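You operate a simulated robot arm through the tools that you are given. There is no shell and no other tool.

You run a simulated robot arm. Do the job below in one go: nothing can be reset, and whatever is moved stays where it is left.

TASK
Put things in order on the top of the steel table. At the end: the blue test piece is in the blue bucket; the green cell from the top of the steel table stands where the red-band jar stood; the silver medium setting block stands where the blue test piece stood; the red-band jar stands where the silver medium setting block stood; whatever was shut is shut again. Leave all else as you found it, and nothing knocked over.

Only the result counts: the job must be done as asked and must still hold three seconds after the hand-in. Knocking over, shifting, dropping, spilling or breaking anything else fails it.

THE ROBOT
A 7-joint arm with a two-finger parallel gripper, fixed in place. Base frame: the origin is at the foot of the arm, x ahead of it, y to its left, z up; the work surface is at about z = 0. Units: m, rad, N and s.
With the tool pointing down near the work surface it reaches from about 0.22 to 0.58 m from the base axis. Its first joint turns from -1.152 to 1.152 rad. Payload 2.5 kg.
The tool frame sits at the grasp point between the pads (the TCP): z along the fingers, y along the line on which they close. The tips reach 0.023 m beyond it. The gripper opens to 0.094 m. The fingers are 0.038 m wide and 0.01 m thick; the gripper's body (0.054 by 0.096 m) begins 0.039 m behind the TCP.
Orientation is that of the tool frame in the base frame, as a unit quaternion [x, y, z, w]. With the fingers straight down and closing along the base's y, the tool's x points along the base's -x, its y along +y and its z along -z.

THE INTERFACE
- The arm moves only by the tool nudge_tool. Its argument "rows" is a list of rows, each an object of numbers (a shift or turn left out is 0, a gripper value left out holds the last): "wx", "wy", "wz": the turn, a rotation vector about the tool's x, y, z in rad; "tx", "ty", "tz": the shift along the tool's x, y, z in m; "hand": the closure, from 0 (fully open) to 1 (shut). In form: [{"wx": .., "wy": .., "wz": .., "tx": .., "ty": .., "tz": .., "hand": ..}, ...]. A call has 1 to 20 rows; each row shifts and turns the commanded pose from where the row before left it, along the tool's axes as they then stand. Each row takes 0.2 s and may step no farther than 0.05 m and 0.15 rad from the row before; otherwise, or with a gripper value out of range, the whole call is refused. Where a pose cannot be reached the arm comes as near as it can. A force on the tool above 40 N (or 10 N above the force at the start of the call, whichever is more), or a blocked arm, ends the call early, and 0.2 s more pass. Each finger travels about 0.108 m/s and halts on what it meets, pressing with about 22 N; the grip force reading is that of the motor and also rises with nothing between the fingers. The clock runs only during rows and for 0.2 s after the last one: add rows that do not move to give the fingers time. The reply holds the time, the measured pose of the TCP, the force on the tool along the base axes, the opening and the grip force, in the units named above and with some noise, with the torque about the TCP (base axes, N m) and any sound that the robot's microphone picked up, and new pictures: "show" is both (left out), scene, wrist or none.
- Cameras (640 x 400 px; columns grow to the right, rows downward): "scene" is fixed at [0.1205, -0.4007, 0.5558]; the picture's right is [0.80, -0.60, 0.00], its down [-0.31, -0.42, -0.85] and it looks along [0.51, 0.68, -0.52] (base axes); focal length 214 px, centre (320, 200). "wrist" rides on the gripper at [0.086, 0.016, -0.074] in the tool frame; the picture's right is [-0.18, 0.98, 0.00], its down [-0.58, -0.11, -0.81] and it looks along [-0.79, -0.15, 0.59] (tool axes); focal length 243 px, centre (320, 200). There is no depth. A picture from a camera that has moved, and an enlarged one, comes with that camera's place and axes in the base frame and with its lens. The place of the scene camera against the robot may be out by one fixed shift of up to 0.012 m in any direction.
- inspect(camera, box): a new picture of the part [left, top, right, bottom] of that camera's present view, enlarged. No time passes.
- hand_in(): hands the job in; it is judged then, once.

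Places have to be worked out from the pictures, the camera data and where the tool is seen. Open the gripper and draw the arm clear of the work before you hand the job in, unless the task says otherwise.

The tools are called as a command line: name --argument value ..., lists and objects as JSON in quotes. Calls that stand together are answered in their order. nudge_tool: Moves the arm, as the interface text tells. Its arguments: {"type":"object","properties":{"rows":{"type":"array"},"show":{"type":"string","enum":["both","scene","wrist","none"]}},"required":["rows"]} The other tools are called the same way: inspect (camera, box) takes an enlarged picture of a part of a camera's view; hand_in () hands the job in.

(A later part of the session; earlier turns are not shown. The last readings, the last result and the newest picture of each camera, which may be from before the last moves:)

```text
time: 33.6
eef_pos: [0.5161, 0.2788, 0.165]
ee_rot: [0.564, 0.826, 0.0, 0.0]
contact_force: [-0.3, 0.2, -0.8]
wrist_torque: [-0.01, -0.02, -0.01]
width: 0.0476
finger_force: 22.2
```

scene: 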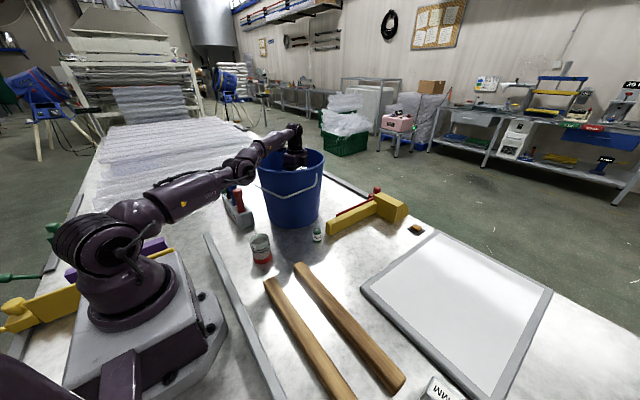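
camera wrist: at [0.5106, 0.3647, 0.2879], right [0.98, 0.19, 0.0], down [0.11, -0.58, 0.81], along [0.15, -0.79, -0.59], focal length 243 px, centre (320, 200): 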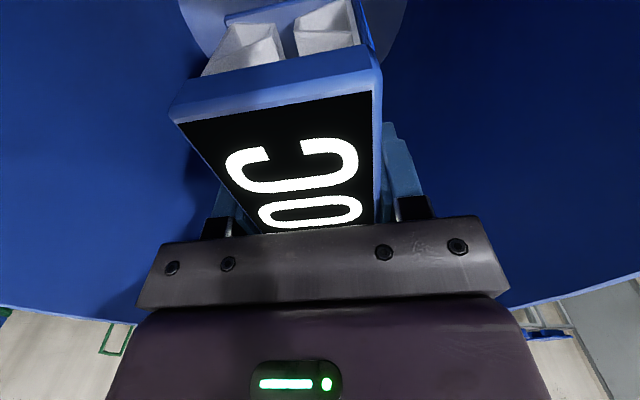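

Escaped the singular posture (no flags, r≈0.587). I continue inward to about (0.490,0.265) and look.

nudge_tool --rows '[{"tx": -0.0011, "ty": -0.0097}, {"tx": -0.0011, "ty": -0.0097}, {"tx": -0.0011, "ty": -0.0097}, {}]' --show "both"

inspect --camera "scene" --box '[60, 90, 350, 271]'

```text
time: 34.6
eef_pos: [0.4894, 0.2648, 0.1664]
ee_rot: [0.563, 0.826, 0.0, 0.0]
contact_force: [0.3, 0.3, -2.1]
wrist_torque: [-0.06, 0.0, -0.01]
width: 0.0479
finger_force: 21.8
camera wrist: at [0.4728, 0.3505, 0.2407], right [0.98, 0.19, 0.0], down [0.11, -0.58, 0.81], along [0.15, -0.79, -0.59], focal length 243 px, centre (320, 200)
```

scene: 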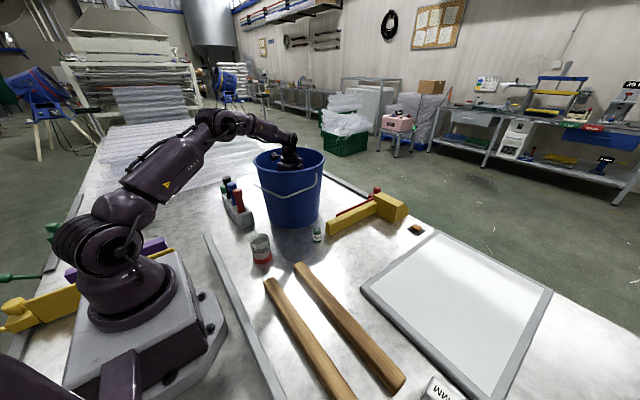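
wrist: 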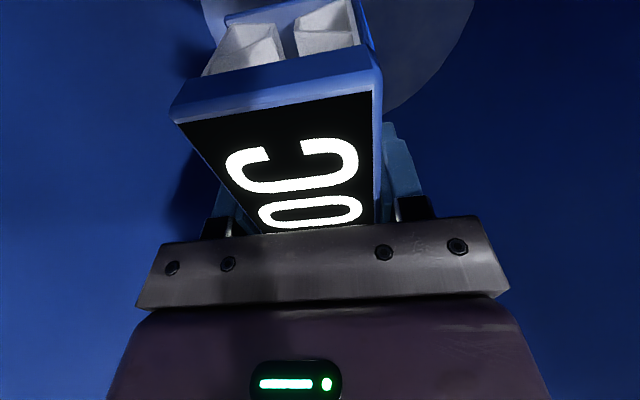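

```text
2.21 times, centred on (205, 180) of scene
camera zoom: at [0.1205, -0.4006, 0.5558], right [0.8, -0.6, 0.0], down [-0.31, -0.42, -0.85], along [0.51, 0.68, -0.52], focal length 473 px, centre (574, 243)
```

zoom: 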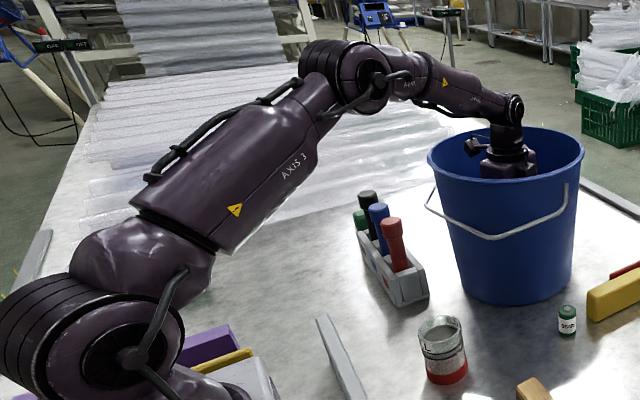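

The elbow is up and the forearm clears the rim by about 9 cm. I lower the piece further to z≈0.105 and re-check.

nudge_tool --rows '[{"tz": 0.02}, {"tz": 0.02}, {"tz": 0.02}, {}]' --show "both"

inspect --camera "scene" --box '[190, 110, 350, 240]'

```text
time: 35.6
eef_pos: [0.4905, 0.2651, 0.1068]
ee_rot: [0.563, 0.827, 0.0, -0.001]
contact_force: [-0.2, 0.3, -2.4]
wrist_torque: [-0.01, 0.01, 0.01]
width: 0.0478
finger_force: 21.8
camera wrist: at [0.4735, 0.3501, 0.1821], right [0.98, 0.19, 0.0], down [0.11, -0.58, 0.81], along [0.15, -0.79, -0.59], focal length 243 px, centre (320, 200)
```

scene: 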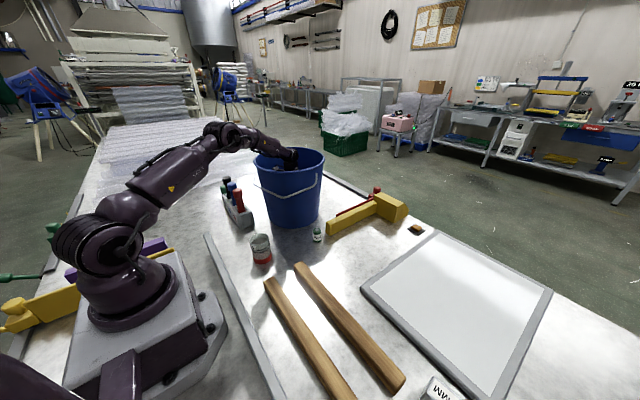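
wrist: 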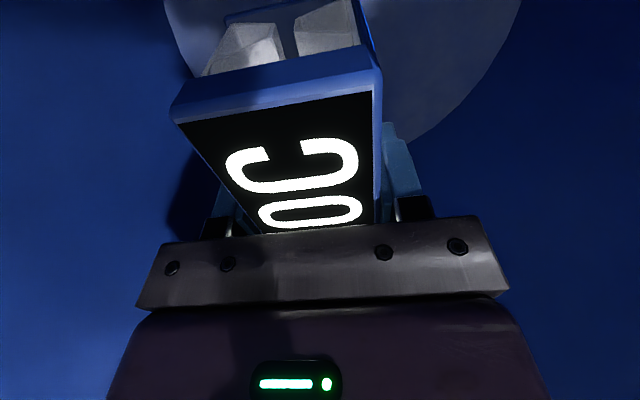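

```text
3.08 times, centred on (270, 175) of scene
camera zoom: at [0.1205, -0.4006, 0.5558], right [0.8, -0.6, 0.0], down [-0.31, -0.42, -0.85], along [0.51, 0.68, -0.52], focal length 660 px, centre (474, 277)
```

zoom: 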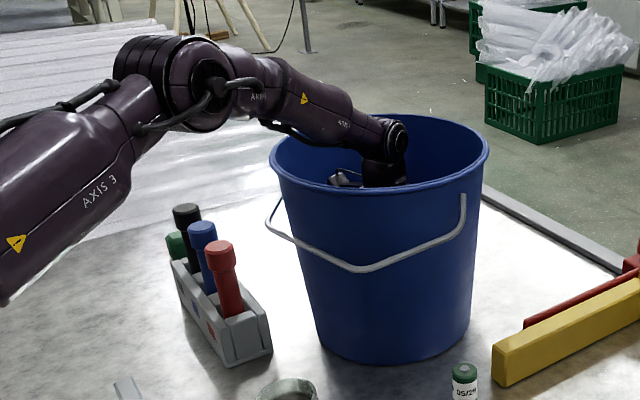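

There's still about 5 cm between forearm and rim. I lower 2.5 cm more (piece bottom then ≈5 cm above the bucket floor) and release it.

nudge_tool --rows '[{"tz": 0.013}, {"tz": 0.012}, {}, {}]' --show "scene"

inspect --camera "scene" --box '[190, 110, 350, 240]'

```text
time: 36.6
eef_pos: [0.4907, 0.2655, 0.0827]
ee_rot: [0.564, 0.826, 0.0, 0.0]
contact_force: [-0.7, 0.0, -1.3]
wrist_torque: [-0.03, -0.04, 0.01]
width: 0.0476
finger_force: 21.9
```

scene: 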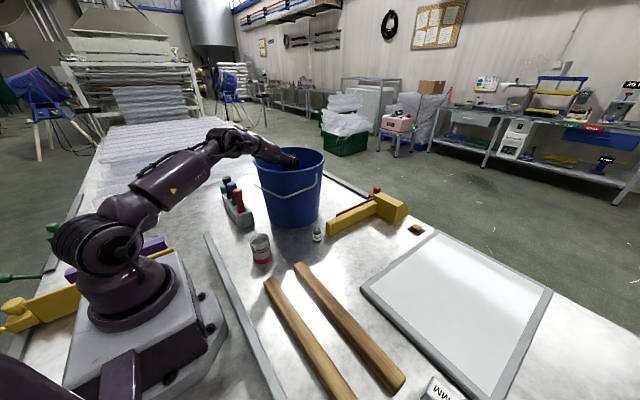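

```text
3.08 times, centred on (270, 175) of scene
camera zoom: at [0.1205, -0.4006, 0.5558], right [0.8, -0.6, 0.0], down [-0.31, -0.42, -0.85], along [0.51, 0.68, -0.52], focal length 660 px, centre (474, 277)
```

zoom: 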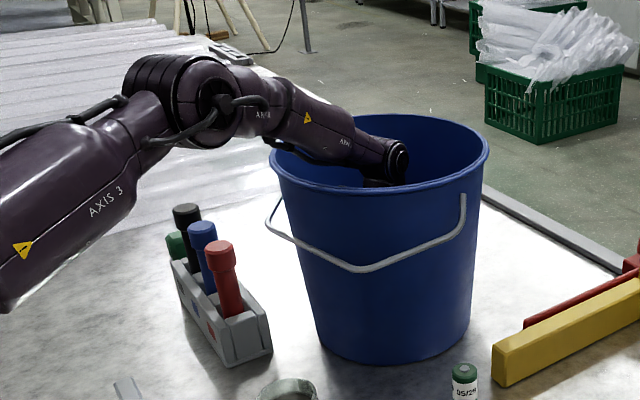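

Clearance is about 3 cm, fine. I open the fingers to release the piece and look.

nudge_tool --rows '[{"hand": 0}, {"hand": 0}, {"hand": 0}, {"hand": 0}]' --show "wrist"

```text
time: 37.6
eef_pos: [0.4895, 0.2657, 0.0822]
ee_rot: [0.564, 0.826, 0.001, 0.0]
contact_force: [-0.3, -0.8, 0.1]
wrist_torque: [0.03, -0.03, 0.0]
width: 0.0939
finger_force: 0.1
camera wrist: at [0.473, 0.3504, 0.1574], right [0.98, 0.19, 0.0], down [0.11, -0.58, 0.81], along [0.15, -0.79, -0.59], focal length 243 px, centre (320, 200)
```

wrist: 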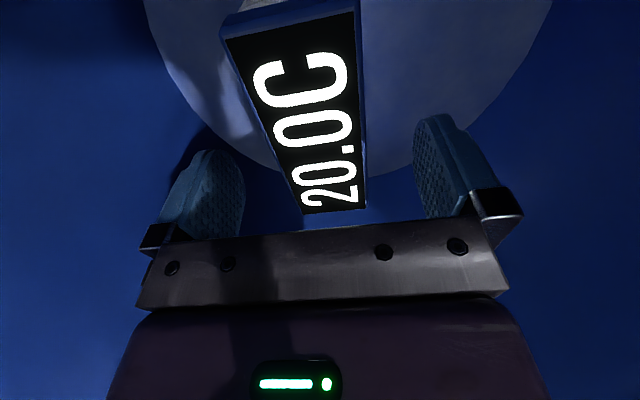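

The test piece lies upright on the bucket floor. I rise straight up out of the bucket to z≈0.32 (still inside reach), then pull inward.

nudge_tool --rows '[{"tz": -0.03}, {"tz": -0.04}, {"tz": -0.04}, {"tz": -0.04}, {"tz": -0.04}, {"tz": -0.04}, {}]' --show "both"

```text
time: 39.2
eef_pos: [0.4913, 0.2654, 0.3089]
ee_rot: [0.564, 0.826, 0.0, 0.0]
contact_force: [0.6, 0.3, 1.4]
wrist_torque: [0.0, -0.02, 0.04]
width: 0.0941
finger_force: 0.0
camera wrist: at [0.4742, 0.3496, 0.3852], right [0.98, 0.19, 0.0], down [0.11, -0.58, 0.81], along [0.15, -0.79, -0.59], focal length 243 px, centre (320, 200)
```

scene: 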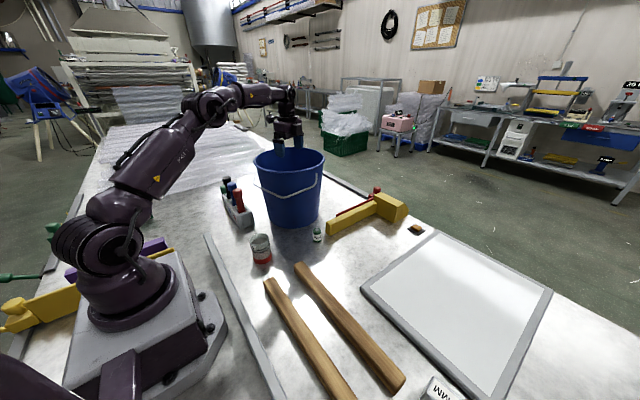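
wrist: 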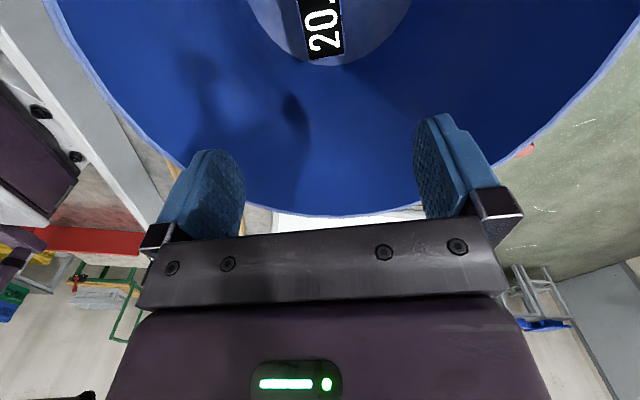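

Bucket and piece are undisturbed. I pull inward and up, then swing across to the right side at z≈0.36 toward the silver block.

nudge_tool --rows '[{"tx": -0.0077, "ty": -0.0352, "tz": -0.0167}, {"tx": -0.0077, "ty": -0.0352, "tz": -0.0167}, {"tx": -0.0077, "ty": -0.0352, "tz": -0.0167}, {"tx": -0.0419, "ty": -0.0164}, {"tx": -0.0419, "ty": -0.0164}, {"tx": -0.0419, "ty": -0.0164}, {"tx": -0.0419, "ty": -0.0164}, {"tx": -0.0419, "ty": -0.0164}, {"tx": -0.0419, "ty": -0.0164}, {"tx": -0.0419, "ty": -0.0164}, {"tx": -0.0419, "ty": -0.0164}, {"tx": -0.0419, "ty": -0.0164}, {"wz": 0.135}, {"wz": 0.135}, {}]' --show "both"

```text
time: 42.4
eef_pos: [0.4008, -0.2015, 0.3618]
ee_rot: [0.671, 0.741, 0.001, 0.0]
contact_force: [0.2, -1.1, 0.2]
wrist_torque: [0.01, 0.02, 0.01]
width: 0.0942
finger_force: 0.0
camera wrist: at [0.4072, -0.1143, 0.4372], right [1.0, -0.08, 0.0], down [-0.05, -0.59, 0.81], along [-0.07, -0.8, -0.59], focal length 243 px, centre (320, 200)
```

scene: 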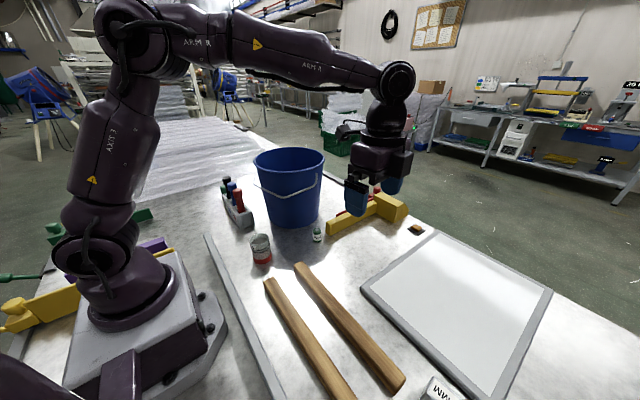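
wrist: 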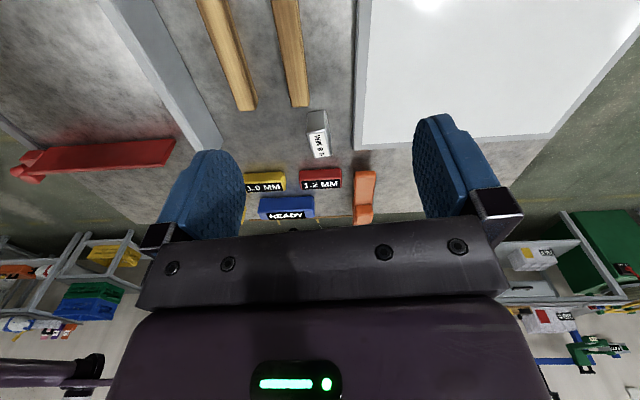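

inspect --camera "wrist" --box '[260, 80, 380, 180]'

```text
4.00 times, centred on (320, 130) of wrist
camera zoom: at [0.4072, -0.1143, 0.4372], right [1.0, -0.08, 0.0], down [-0.05, -0.59, 0.81], along [-0.07, -0.8, -0.59], focal length 970 px, centre (320, 480)
```

zoom: 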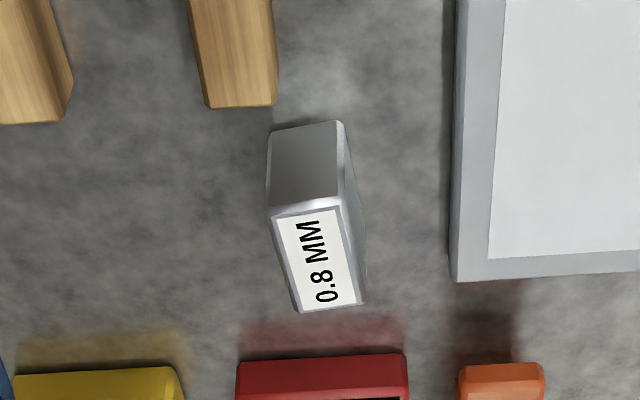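

Silver block refined: centre ≈(0.3785,-0.436), 0.034×0.064×0.0665 m, turned ~6°. I move above it at z≈0.20 with the fingers partly closed to stay clear of the plate.

nudge_tool --rows '[{"tx": -0.033, "ty": -0.0066, "tz": 0.0231}, {"tx": -0.033, "ty": -0.0066, "tz": 0.0231}, {"tx": -0.033, "ty": -0.0066, "tz": 0.0231}, {"tx": -0.033, "ty": -0.0066, "tz": 0.0231, "hand": 0.25}, {"tx": -0.033, "ty": -0.0066, "tz": 0.0231}, {"tx": -0.033, "ty": -0.0066, "tz": 0.0231}, {"tx": -0.033, "ty": -0.0066, "tz": 0.0231}, {}]' --show "both"

inspect --camera "wrist" --box '[240, 0, 400, 120]'

```text
time: 44.2
eef_pos: [0.3781, -0.4352, 0.2003]
ee_rot: [0.67, 0.743, 0.0, 0.0]
contact_force: [0.2, 0.5, -0.7]
wrist_torque: [0.0, 0.05, -0.04]
width: 0.0704
finger_force: 0.0
camera wrist: at [0.3855, -0.3483, 0.2759], right [1.0, -0.08, 0.0], down [-0.05, -0.59, 0.81], along [-0.07, -0.8, -0.59], focal length 243 px, centre (320, 200)
```

scene: 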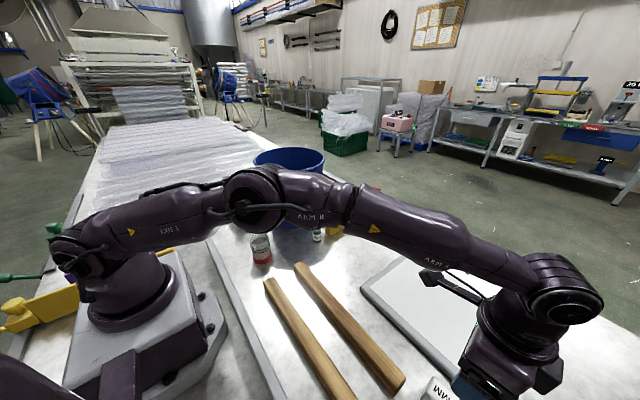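
wrist: 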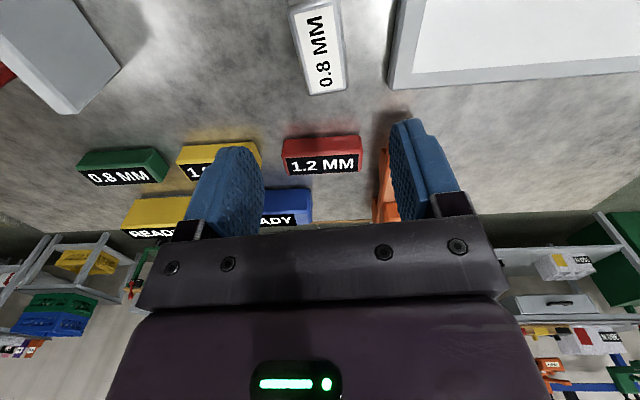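

```text
3.33 times, centred on (320, 60) of wrist
camera zoom: at [0.3855, -0.3483, 0.2759], right [1.0, -0.08, 0.0], down [-0.05, -0.59, 0.81], along [-0.07, -0.8, -0.59], focal length 809 px, centre (320, 667)
```

zoom: 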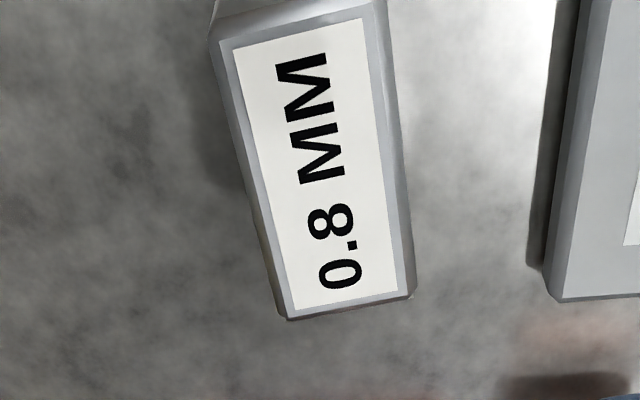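

The block is centred under the tool within about 1 mm and aligned. I descend to z≈0.037 and close.

nudge_tool --rows '[{"tz": 0.035, "ty": 0.001}, {"tz": 0.035}, {"tz": 0.035}, {"tz": 0.03}, {"tz": 0.018}, {"tz": 0.01}, {}, {"hand": 1}, {"hand": 1}, {"hand": 1}, {"hand": 1}]' --show "both"

```text
time: 46.6
eef_pos: [0.3788, -0.4349, 0.0362]
ee_rot: [0.67, 0.742, 0.0, 0.0]
contact_force: [1.1, -0.4, -0.5]
wrist_torque: [-0.07, -0.04, 0.02]
width: 0.0389
finger_force: 22.2
camera wrist: at [0.3861, -0.3474, 0.1115], right [1.0, -0.08, 0.0], down [-0.05, -0.59, 0.81], along [-0.07, -0.8, -0.59], focal length 243 px, centre (320, 200)
```

scene: 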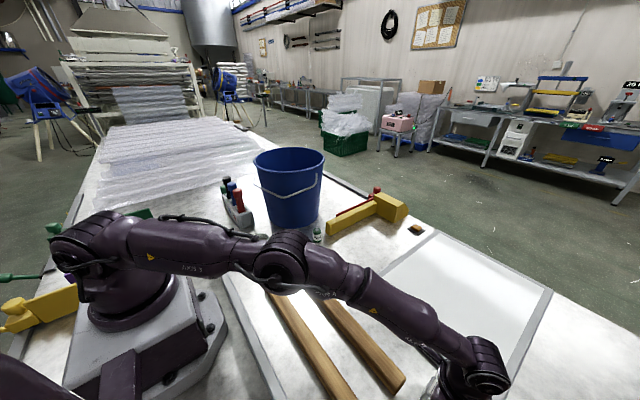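
wrist: 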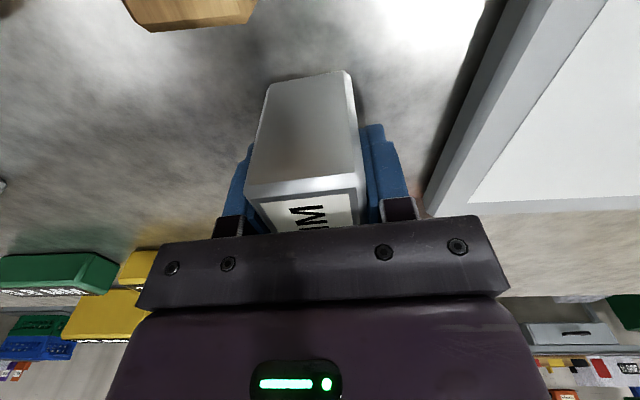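

Gripped (opening 0.0389); the silver block's original centre is ≈(0.379,-0.435). I lift it, align yaw with where the test piece lay, and carry it over to above (0.499,-0.061).

nudge_tool --rows '[{"tz": -0.02}, {"tz": -0.04}, {"tz": -0.045}, {"tz": -0.045}, {"wz": 0.09}, {"wz": 0.09}, {"tx": 0.0424, "ty": 0.0101}, {"tx": 0.0424, "ty": 0.0101}, {"tx": 0.0424, "ty": 0.0101}, {"tx": 0.0424, "ty": 0.0101}, {"tx": 0.0424, "ty": 0.0101}, {"tx": 0.0424, "ty": 0.0101}, {"tx": 0.0424, "ty": 0.0101}, {"tx": 0.0424, "ty": 0.0101}, {"tx": 0.0424, "ty": 0.0101}, {}]' --show "both"

```text
time: 50.0
eef_pos: [0.5009, -0.0615, 0.1867]
ee_rot: [0.734, 0.679, -0.001, -0.001]
contact_force: [0.8, -0.7, -4.6]
wrist_torque: [0.03, 0.02, -0.04]
width: 0.0389
finger_force: 21.9
camera wrist: at [0.523, 0.0235, 0.2625], right [0.97, -0.26, 0.0], down [-0.15, -0.57, 0.81], along [-0.21, -0.78, -0.59], focal length 243 px, centre (320, 200)
```

scene: 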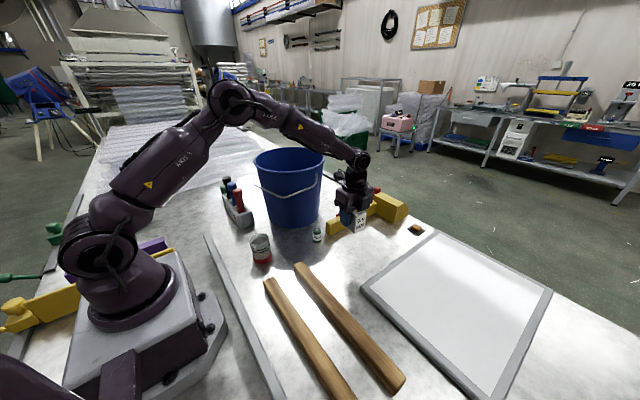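
wrist: 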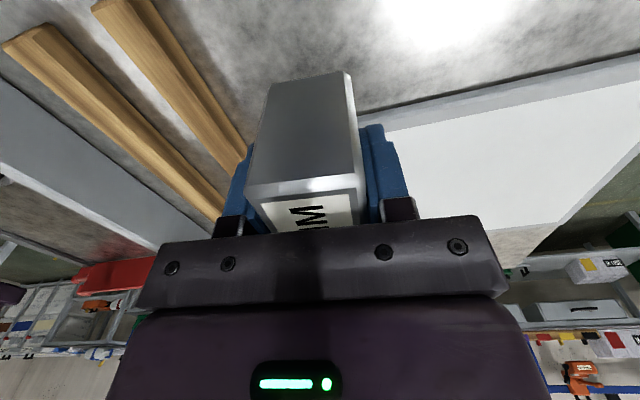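

Now above the target with the block held (≈0.45 kg). I nudge 2 mm and lower to just above the surface.

nudge_tool --rows '[{"ty": -0.002, "tz": 0.035}, {"tz": 0.04}, {"tz": 0.035}, {"tz": 0.02}, {"tz": 0.01}, {"tz": 0.004}, {}]' --show "scene"

```text
time: 51.6
eef_pos: [0.4978, -0.0613, 0.0426]
ee_rot: [0.733, 0.68, 0.0, -0.001]
contact_force: [0.6, 0.7, -5.0]
wrist_torque: [-0.01, 0.0, 0.01]
width: 0.0388
finger_force: 21.8
```

scene: 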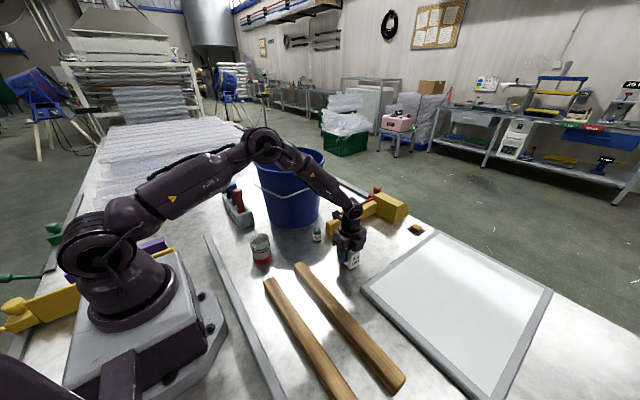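

About 6 mm to go; I lower in 2 mm steps until the load transfers to the table.

nudge_tool --rows '[{"tz": 0.002}, {"tz": 0.002}, {"tz": 0.002}, {}]' --show "none"

```text
time: 52.6
eef_pos: [0.4963, -0.0606, 0.0361]
ee_rot: [0.734, 0.68, -0.001, 0.001]
contact_force: [-0.4, -0.6, -4.0]
wrist_torque: [0.01, 0.0, -0.01]
width: 0.0388
finger_force: 22.0
```

nudge_tool --rows '[{"tz": 0.001}, {"tz": 0.001}, {}]' --show "none"

```text
time: 53.4
eef_pos: [0.4973, -0.0607, 0.0365]
ee_rot: [0.734, 0.68, 0.0, 0.001]
contact_force: [-6.6, 1.4, 15.3]
wrist_torque: [0.07, 0.47, -0.07]
width: 0.0388
finger_force: 21.5
```

The load is on the table now (+15 N), so the block is seated. I back off 1 mm, release it, and check that it stands.

nudge_tool --rows '[{"tz": -0.001}, {"hand": 0.2}, {"hand": 0.2}, {"hand": 0.2}, {}]' --show "none"

nudge_tool --rows '[{"tz": -0.02}, {"tz": -0.04}, {"tz": -0.045}, {"tz": -0.045}, {"tz": -0.045}, {"tz": -0.045}, {}]' --show "both"

```text
time: 54.6
eef_pos: [0.4986, -0.0608, 0.0357]
ee_rot: [0.733, 0.68, 0.0, 0.0]
contact_force: [-0.6, 0.6, -0.8]
wrist_torque: [0.0, -0.01, -0.01]
width: 0.0753
finger_force: 0.1
```

```text
time: 56.2
eef_pos: [0.4978, -0.0588, 0.2739]
ee_rot: [0.734, 0.679, 0.0, 0.0]
contact_force: [0.3, 0.7, -0.3]
wrist_torque: [0.01, -0.05, 0.01]
width: 0.075
finger_force: 0.0
camera wrist: at [0.5206, 0.0245, 0.35], right [0.97, -0.26, 0.0], down [-0.15, -0.57, 0.81], along [-0.21, -0.78, -0.59], focal length 243 px, centre (320, 200)
```

scene: 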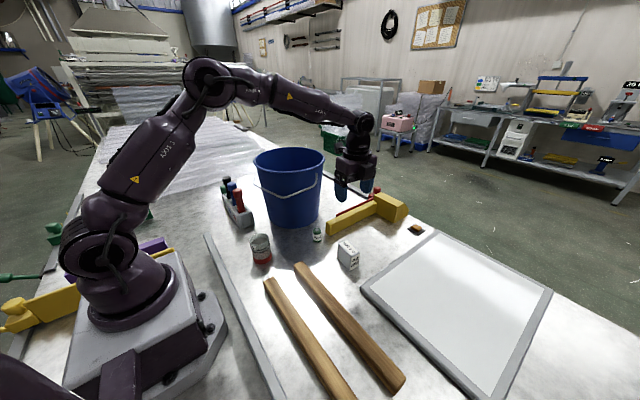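
wrist: 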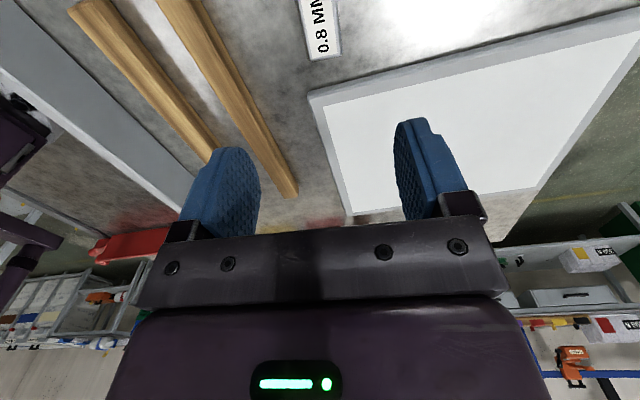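

Silver block stands upright at the test piece's former place. Next, the jar: I open fully and move above (0.28,0.129) with yaw ≈1.2 to view it.

nudge_tool --rows '[{"wz": -0.149, "hand": 0}, {"wz": -0.149}, {"wz": -0.149}, {"tx": 0.0363, "ty": -0.0193}, {"tx": 0.0363, "ty": -0.0193}, {"tx": 0.0363, "ty": -0.0193}, {"tx": 0.0363, "ty": -0.0193}, {"tx": 0.0363, "ty": -0.0193}, {"tx": 0.0363, "ty": -0.0193}, {"tx": 0.0363, "ty": -0.0193}, {}]' --show "both"

inspect --camera "wrist" --box '[240, 0, 400, 120]'

inspect --camera "scene" --box '[230, 200, 390, 300]'

```text
time: 58.6
eef_pos: [0.2774, 0.1288, 0.2727]
ee_rot: [0.565, 0.825, 0.0, 0.001]
contact_force: [-0.2, -0.2, 0.0]
wrist_torque: [-0.01, 0.04, 0.01]
width: 0.0943
finger_force: 0.0
camera wrist: at [0.2613, 0.2144, 0.348], right [0.98, 0.18, 0.0], down [0.11, -0.58, 0.81], along [0.15, -0.79, -0.59], focal length 243 px, centre (320, 200)
```

scene: 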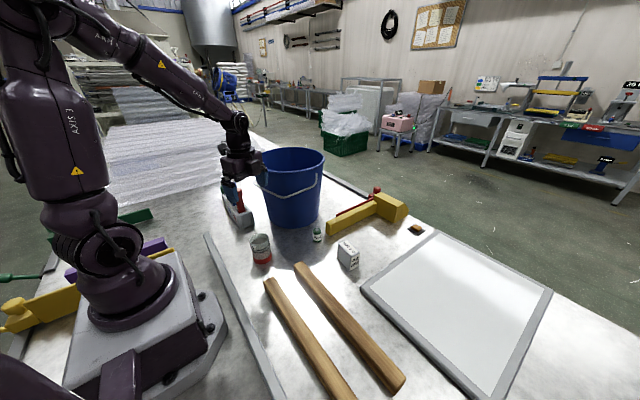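
wrist: 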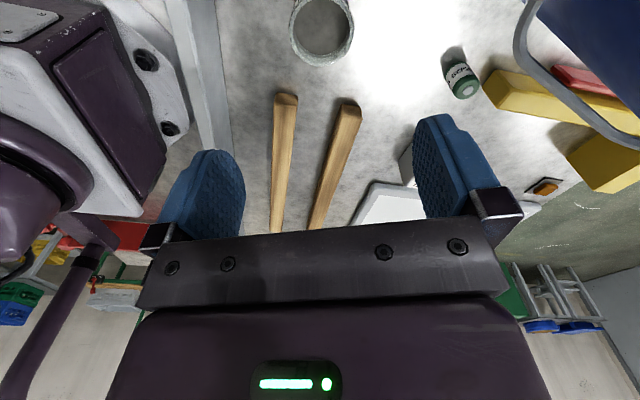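

```text
3.33 times, centred on (320, 60) of wrist
camera zoom: at [0.2613, 0.2144, 0.348], right [0.98, 0.18, 0.0], down [0.11, -0.58, 0.81], along [0.15, -0.79, -0.59], focal length 809 px, centre (320, 667)
```

zoom: 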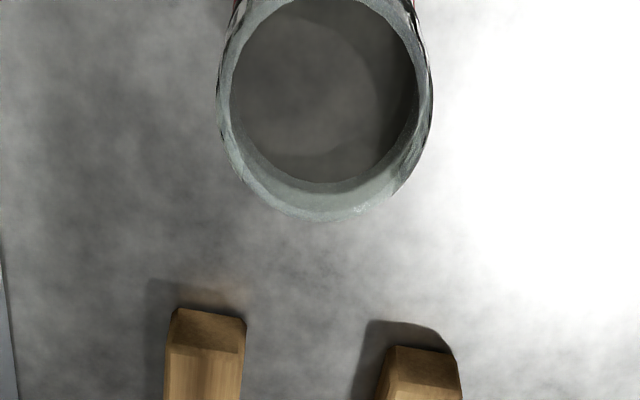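

```text
4.00 times, centred on (310, 250) of scene
camera zoom: at [0.1205, -0.4006, 0.5558], right [0.8, -0.6, 0.0], down [-0.31, -0.42, -0.85], along [0.51, 0.68, -0.52], focal length 858 px, centre (360, 0)
```

zoom: 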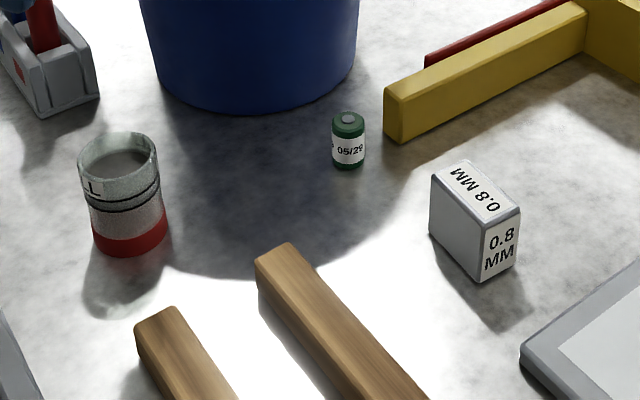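

The silver block stands upright; comparing pixel footprints, it may be several mm off the test piece's original centre. I'll zoom to measure that precisely.

inspect --camera "scene" --box '[325, 230, 375, 280]'

inspect --camera "scene" --box '[240, 220, 290, 280]'

```text
8.00 times, centred on (350, 255) of scene
camera zoom: at [0.1205, -0.4006, 0.5558], right [0.8, -0.6, 0.0], down [-0.31, -0.42, -0.85], along [0.51, 0.68, -0.52], focal length 1716 px, centre (80, -240)
```

zoom: 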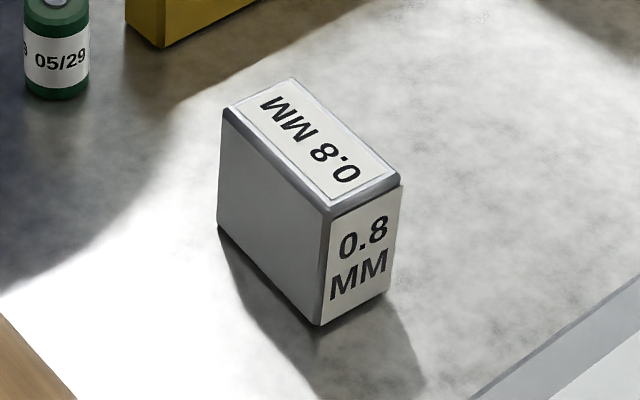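

```text
6.67 times, centred on (265, 250) of scene
camera zoom: at [0.1205, -0.4006, 0.5558], right [0.8, -0.6, 0.0], down [-0.31, -0.42, -0.85], along [0.51, 0.68, -0.52], focal length 1430 px, centre (687, -133)
```

zoom: 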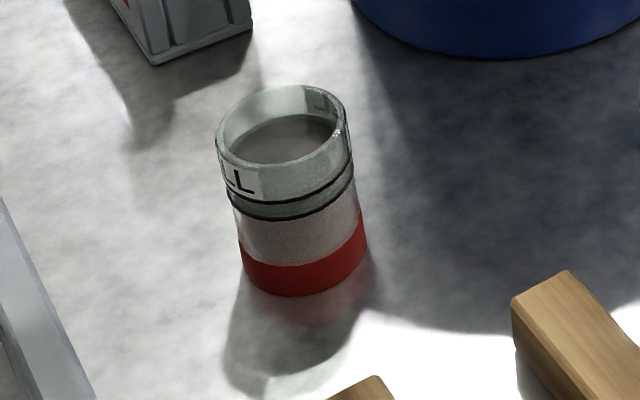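

The jar holds grey contents and is open, so it must stay upright; its axis is ≈(0.279,0.128), Ø≈0.062, height ≈0.086. I descend to z≈0.06 (palm stays above its rim) in two stages.

nudge_tool --rows '[{"tx": -0.001, "ty": 0.001, "tz": 0.035}, {"tz": 0.035}, {"tz": 0.035}, {"tz": 0.03}, {}]' --show "both"

inspect --camera "scene" --box '[200, 180, 320, 290]'

```text
time: 59.8
eef_pos: [0.2813, 0.1297, 0.1386]
ee_rot: [0.565, 0.825, 0.001, 0.001]
contact_force: [-0.6, -0.6, 0.3]
wrist_torque: [0.01, 0.0, -0.02]
width: 0.0941
finger_force: 0.2
camera wrist: at [0.2642, 0.2145, 0.2149], right [0.98, 0.18, 0.0], down [0.11, -0.58, 0.81], along [0.15, -0.79, -0.59], focal length 243 px, centre (320, 200)
```

scene: 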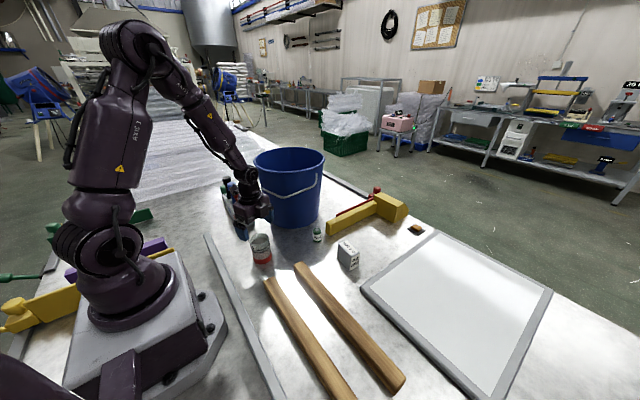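
wrist: 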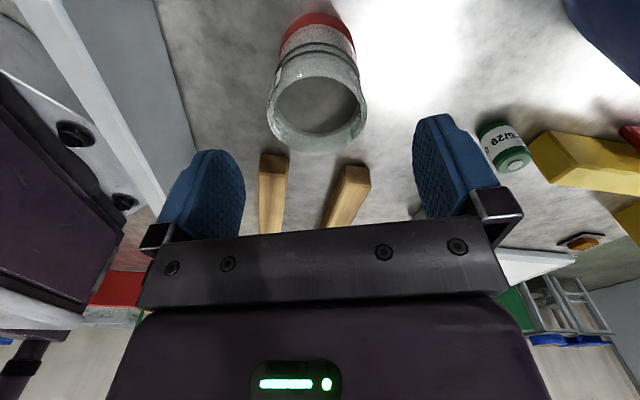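

```text
3.64 times, centred on (260, 235) of scene
camera zoom: at [0.1205, -0.4006, 0.5558], right [0.8, -0.6, 0.0], down [-0.31, -0.42, -0.85], along [0.51, 0.68, -0.52], focal length 780 px, centre (538, 73)
```

zoom: 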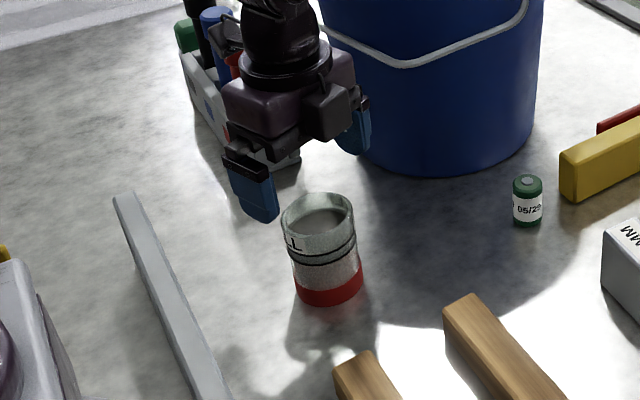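

The jar rim is centred between the fingers within 2–3 mm. I lower the rest of the way to z≈0.06 and close gently onto the body.

nudge_tool --rows '[{"tz": 0.025}, {"tz": 0.025}, {"tz": 0.018}, {"tz": 0.01}, {}]' --show "both"

inspect --camera "scene" --box '[220, 190, 320, 280]'

```text
time: 61.0
eef_pos: [0.281, 0.1272, 0.0621]
ee_rot: [0.564, 0.826, 0.0, 0.0]
contact_force: [0.5, -0.5, 0.8]
wrist_torque: [0.02, -0.02, 0.0]
width: 0.094
finger_force: 0.0
camera wrist: at [0.2642, 0.2133, 0.1372], right [0.98, 0.18, 0.0], down [0.11, -0.58, 0.81], along [0.15, -0.79, -0.59], focal length 243 px, centre (320, 200)
```

scene: 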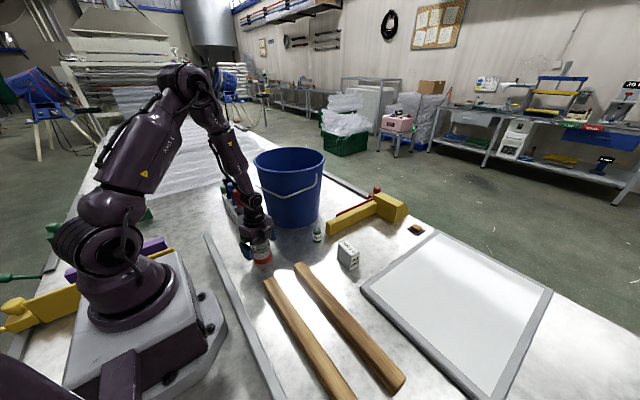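
wrist: 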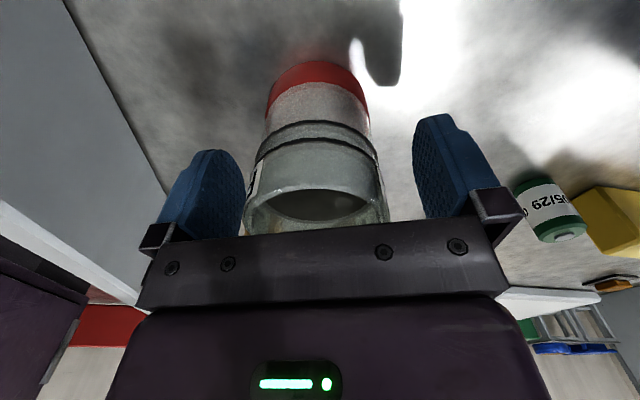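

```text
4.44 times, centred on (270, 235) of scene
camera zoom: at [0.1205, -0.4007, 0.5558], right [0.8, -0.6, 0.0], down [-0.31, -0.42, -0.85], along [0.51, 0.68, -0.52], focal length 953 px, centre (542, 44)
```

zoom: 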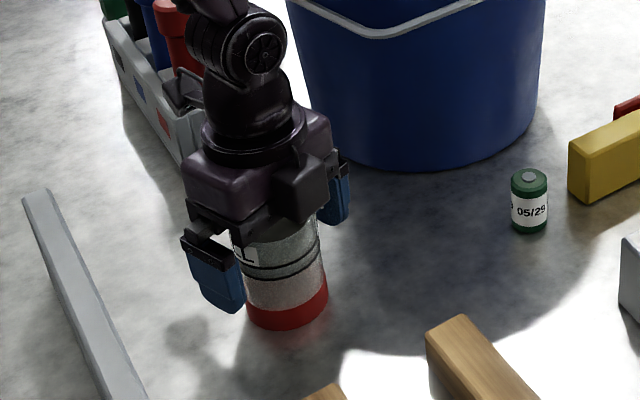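

The jar sits between the fingers about 2 mm off-centre with clearance above its rim. I shift 2 mm and close.

nudge_tool --rows '[{"ty": -0.002}, {}, {"hand": 0.2}, {"hand": 0.4}, {"hand": 1}, {"hand": 1}, {"hand": 1}, {}]' --show "both"

```text
time: 62.8
eef_pos: [0.2789, 0.1261, 0.0618]
ee_rot: [0.565, 0.825, 0.0, 0.0]
contact_force: [-0.1, -0.7, 0.3]
wrist_torque: [-0.02, -0.01, -0.04]
width: 0.0615
finger_force: 21.8
camera wrist: at [0.2621, 0.2123, 0.1372], right [0.98, 0.18, 0.0], down [0.11, -0.58, 0.81], along [0.15, -0.79, -0.59], focal length 243 px, centre (320, 200)
```

scene: 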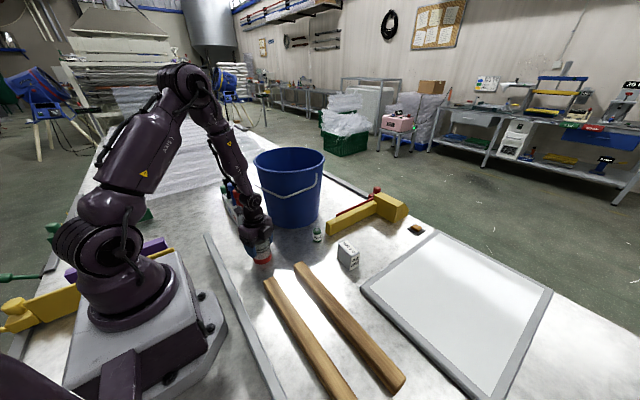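
wrist: 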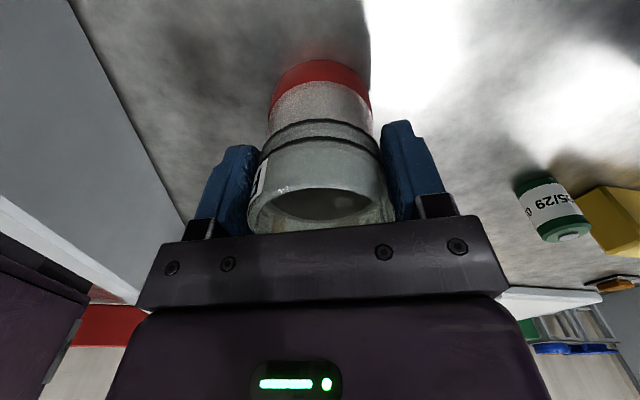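

Jar gripped (Ø 0.0615), its place recorded as ≈(0.279,0.127). I lift it gently and vertically.

nudge_tool --rows '[{"tz": -0.008}, {"tz": -0.016}, {"tz": -0.024}, {"tz": -0.028}, {"tz": -0.028}, {"tz": -0.022}, {"tz": -0.012}, {"tz": -0.004}, {}]' --show "both"

```text
time: 64.8
eef_pos: [0.2791, 0.1272, 0.2055]
ee_rot: [0.565, 0.825, 0.0, 0.0]
contact_force: [0.2, -0.4, -0.2]
wrist_torque: [-0.01, 0.05, -0.01]
width: 0.0616
finger_force: 21.7
camera wrist: at [0.2625, 0.213, 0.2808], right [0.98, 0.18, 0.0], down [0.11, -0.58, 0.81], along [0.15, -0.79, -0.59], focal length 243 px, centre (320, 200)
```

scene: 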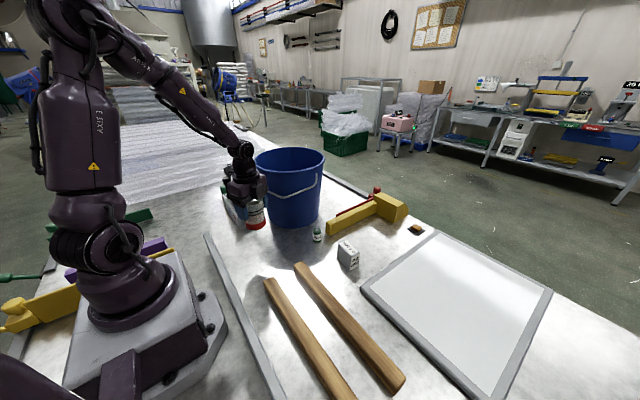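
wrist: 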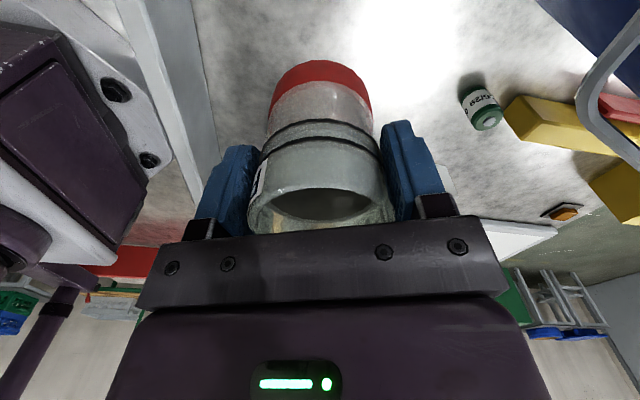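

The jar hangs upright in the grip. I carry it smoothly across at z≈0.205 to above the silver block's former place.

nudge_tool --rows '[{"tx": -0.0098, "ty": -0.0019}, {"tx": -0.0196, "ty": -0.0039}, {"tx": -0.0294, "ty": -0.0058}, {"tx": -0.0324, "ty": -0.0064}, {"tx": -0.0324, "ty": -0.0064}, {"tx": -0.0324, "ty": -0.0064}, {"tx": -0.0324, "ty": -0.0064}, {"tx": -0.0324, "ty": -0.0064}, {"tx": -0.0324, "ty": -0.0064}, {"tx": -0.0324, "ty": -0.0064}, {"tx": -0.0324, "ty": -0.0064}, {"tx": -0.0324, "ty": -0.0064}, {"tx": -0.0324, "ty": -0.0064}, {"tx": -0.0324, "ty": -0.0064}, {"tx": -0.0324, "ty": -0.0064}, {"tx": -0.0324, "ty": -0.0064}, {"tx": -0.0245, "ty": -0.0048}, {"tx": -0.0147, "ty": -0.0029}, {"tx": -0.0078, "ty": -0.0015}, {}]' --show "both"

```text
time: 69.0
eef_pos: [0.3735, -0.4037, 0.2032]
ee_rot: [0.565, 0.825, 0.0, 0.0]
contact_force: [-0.3, 0.0, -0.7]
wrist_torque: [0.02, 0.02, 0.03]
width: 0.0618
finger_force: 22.2
camera wrist: at [0.3562, -0.3177, 0.2789], right [0.98, 0.18, 0.0], down [0.11, -0.58, 0.81], along [0.15, -0.79, -0.59], focal length 243 px, centre (320, 200)
```

scene: 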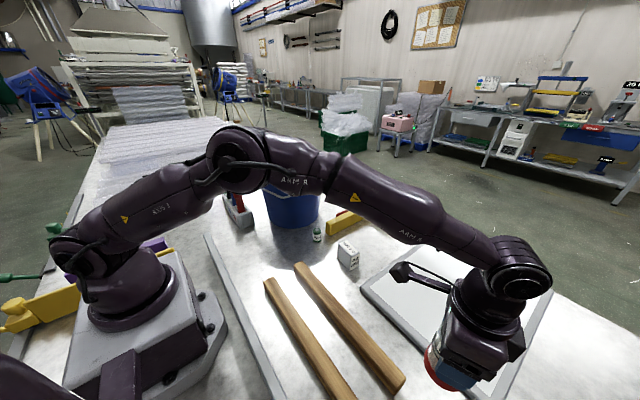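
wrist: 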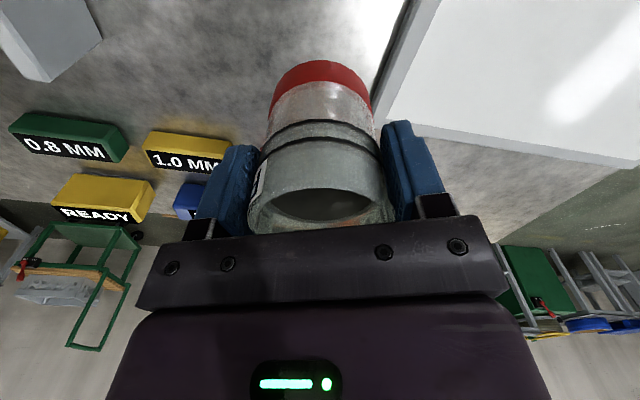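

Jar is above the area; I finish the yaw to 1.467, shift to (0.379,-0.435) and lower part of the way.

nudge_tool --rows '[{"wz": 0.089}, {"wz": 0.089}, {"wz": 0.089}, {"tx": -0.0159, "ty": 0.0011}, {"tx": -0.0159, "ty": 0.0011}, {}, {"tz": 0.02}, {"tz": 0.028}, {"tz": 0.028}, {"tz": 0.022}, {"tz": 0.012}, {"tz": 0.006}, {}]' --show "both"

```text
time: 71.8
eef_pos: [0.3784, -0.434, 0.0875]
ee_rot: [0.67, 0.743, 0.0, 0.0]
contact_force: [0.7, -0.1, -0.5]
wrist_torque: [-0.02, 0.01, 0.0]
width: 0.0614
finger_force: 22.7
camera wrist: at [0.3844, -0.3477, 0.1636], right [1.0, -0.08, 0.0], down [-0.05, -0.59, 0.81], along [-0.07, -0.8, -0.59], focal length 243 px, centre (320, 200)
```

scene: 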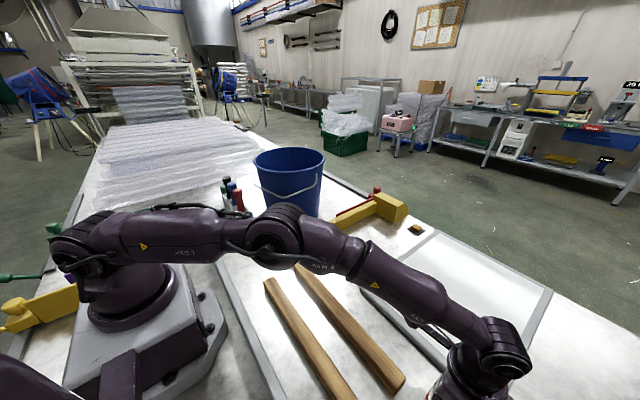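
wrist: 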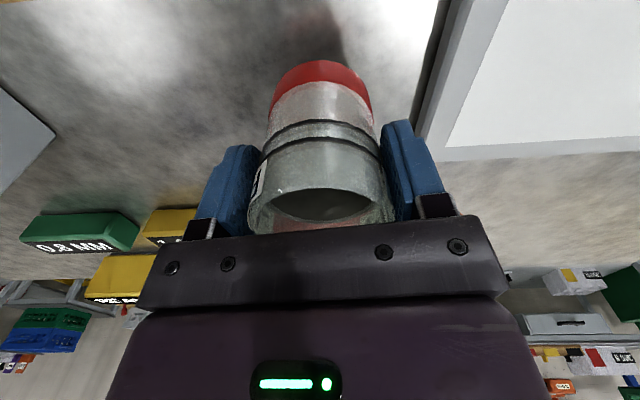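

Position is right. I lower the remaining ~2.5 cm slowly.

nudge_tool --rows '[{"tz": 0.01}, {"tz": 0.008}, {"tz": 0.004}, {"tz": 0.002}, {}]' --show "none"

```text
time: 73.0
eef_pos: [0.3783, -0.4339, 0.0639]
ee_rot: [0.669, 0.743, 0.0, 0.0]
contact_force: [-0.5, -0.3, -0.4]
wrist_torque: [-0.02, 0.01, 0.0]
width: 0.0615
finger_force: 22.0
```

nudge_tool --rows '[{"tz": 0.001}, {"tz": 0.001}, {}]' --show "none"

```text
time: 73.8
eef_pos: [0.3781, -0.4351, 0.0624]
ee_rot: [0.67, 0.742, 0.0, 0.0]
contact_force: [-0.2, 0.7, 1.4]
wrist_torque: [0.07, 0.07, -0.02]
width: 0.0615
finger_force: 21.9
```

nudge_tool --rows '[{"tz": 0.001}, {}]' --show "none"

```text
time: 74.4
eef_pos: [0.3784, -0.4346, 0.0623]
ee_rot: [0.67, 0.743, 0.0, 0.001]
contact_force: [1.5, -2.3, 3.4]
wrist_torque: [0.05, 0.04, 0.01]
width: 0.0613
finger_force: 21.6
```

The jar has touched down (+3 N). I release gently with a partial opening and rise straight up.

nudge_tool --rows '[{"hand": 0.3}, {"hand": 0.2}, {"hand": 0.12}, {"hand": 0.12}, {}]' --show "wrist"

nudge_tool --rows '[{"tz": -0.01}, {"tz": -0.02}, {"tz": -0.03}, {"tz": -0.03}, {"tz": -0.03}, {"tz": -0.02}, {}]' --show "both"

```text
time: 75.6
eef_pos: [0.3777, -0.4341, 0.0621]
ee_rot: [0.67, 0.742, 0.0, 0.0]
contact_force: [-0.1, -0.8, -0.3]
wrist_torque: [0.0, -0.02, -0.02]
width: 0.0826
finger_force: 0.0
camera wrist: at [0.3846, -0.3475, 0.1367], right [1.0, -0.08, 0.0], down [-0.05, -0.59, 0.81], along [-0.07, -0.8, -0.59], focal length 243 px, centre (320, 200)
```

wrist: 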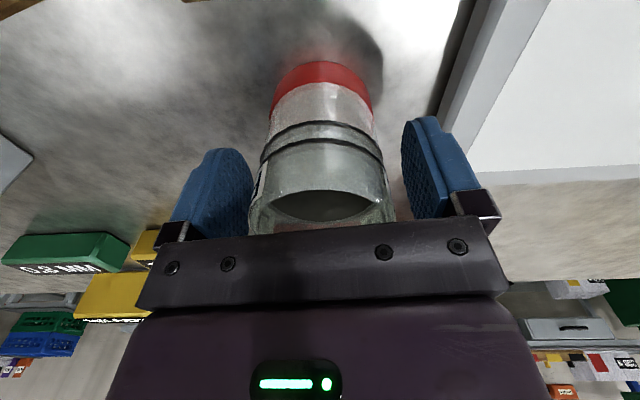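

```text
time: 77.2
eef_pos: [0.3773, -0.4346, 0.2003]
ee_rot: [0.67, 0.743, 0.0, 0.001]
contact_force: [0.9, -0.7, -0.5]
wrist_torque: [-0.02, 0.03, 0.03]
width: 0.0826
finger_force: 0.0
camera wrist: at [0.3835, -0.3481, 0.2762], right [1.0, -0.08, 0.0], down [-0.05, -0.59, 0.81], along [-0.07, -0.8, -0.59], focal length 243 px, centre (320, 200)
```

scene: 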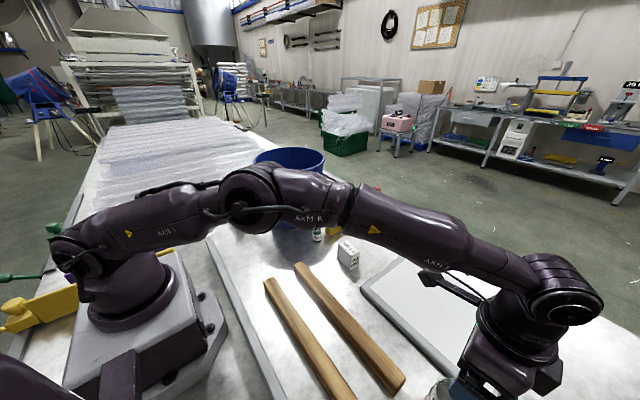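
wrist: 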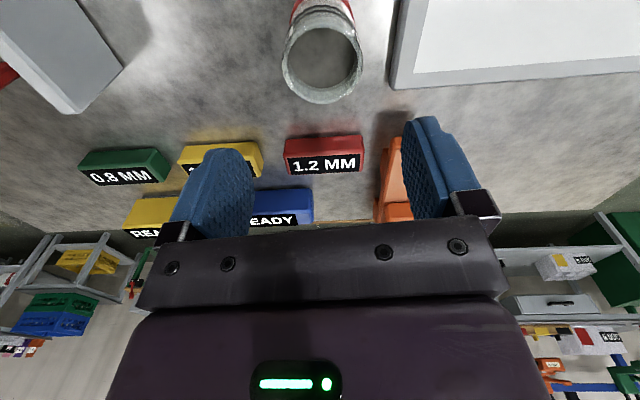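

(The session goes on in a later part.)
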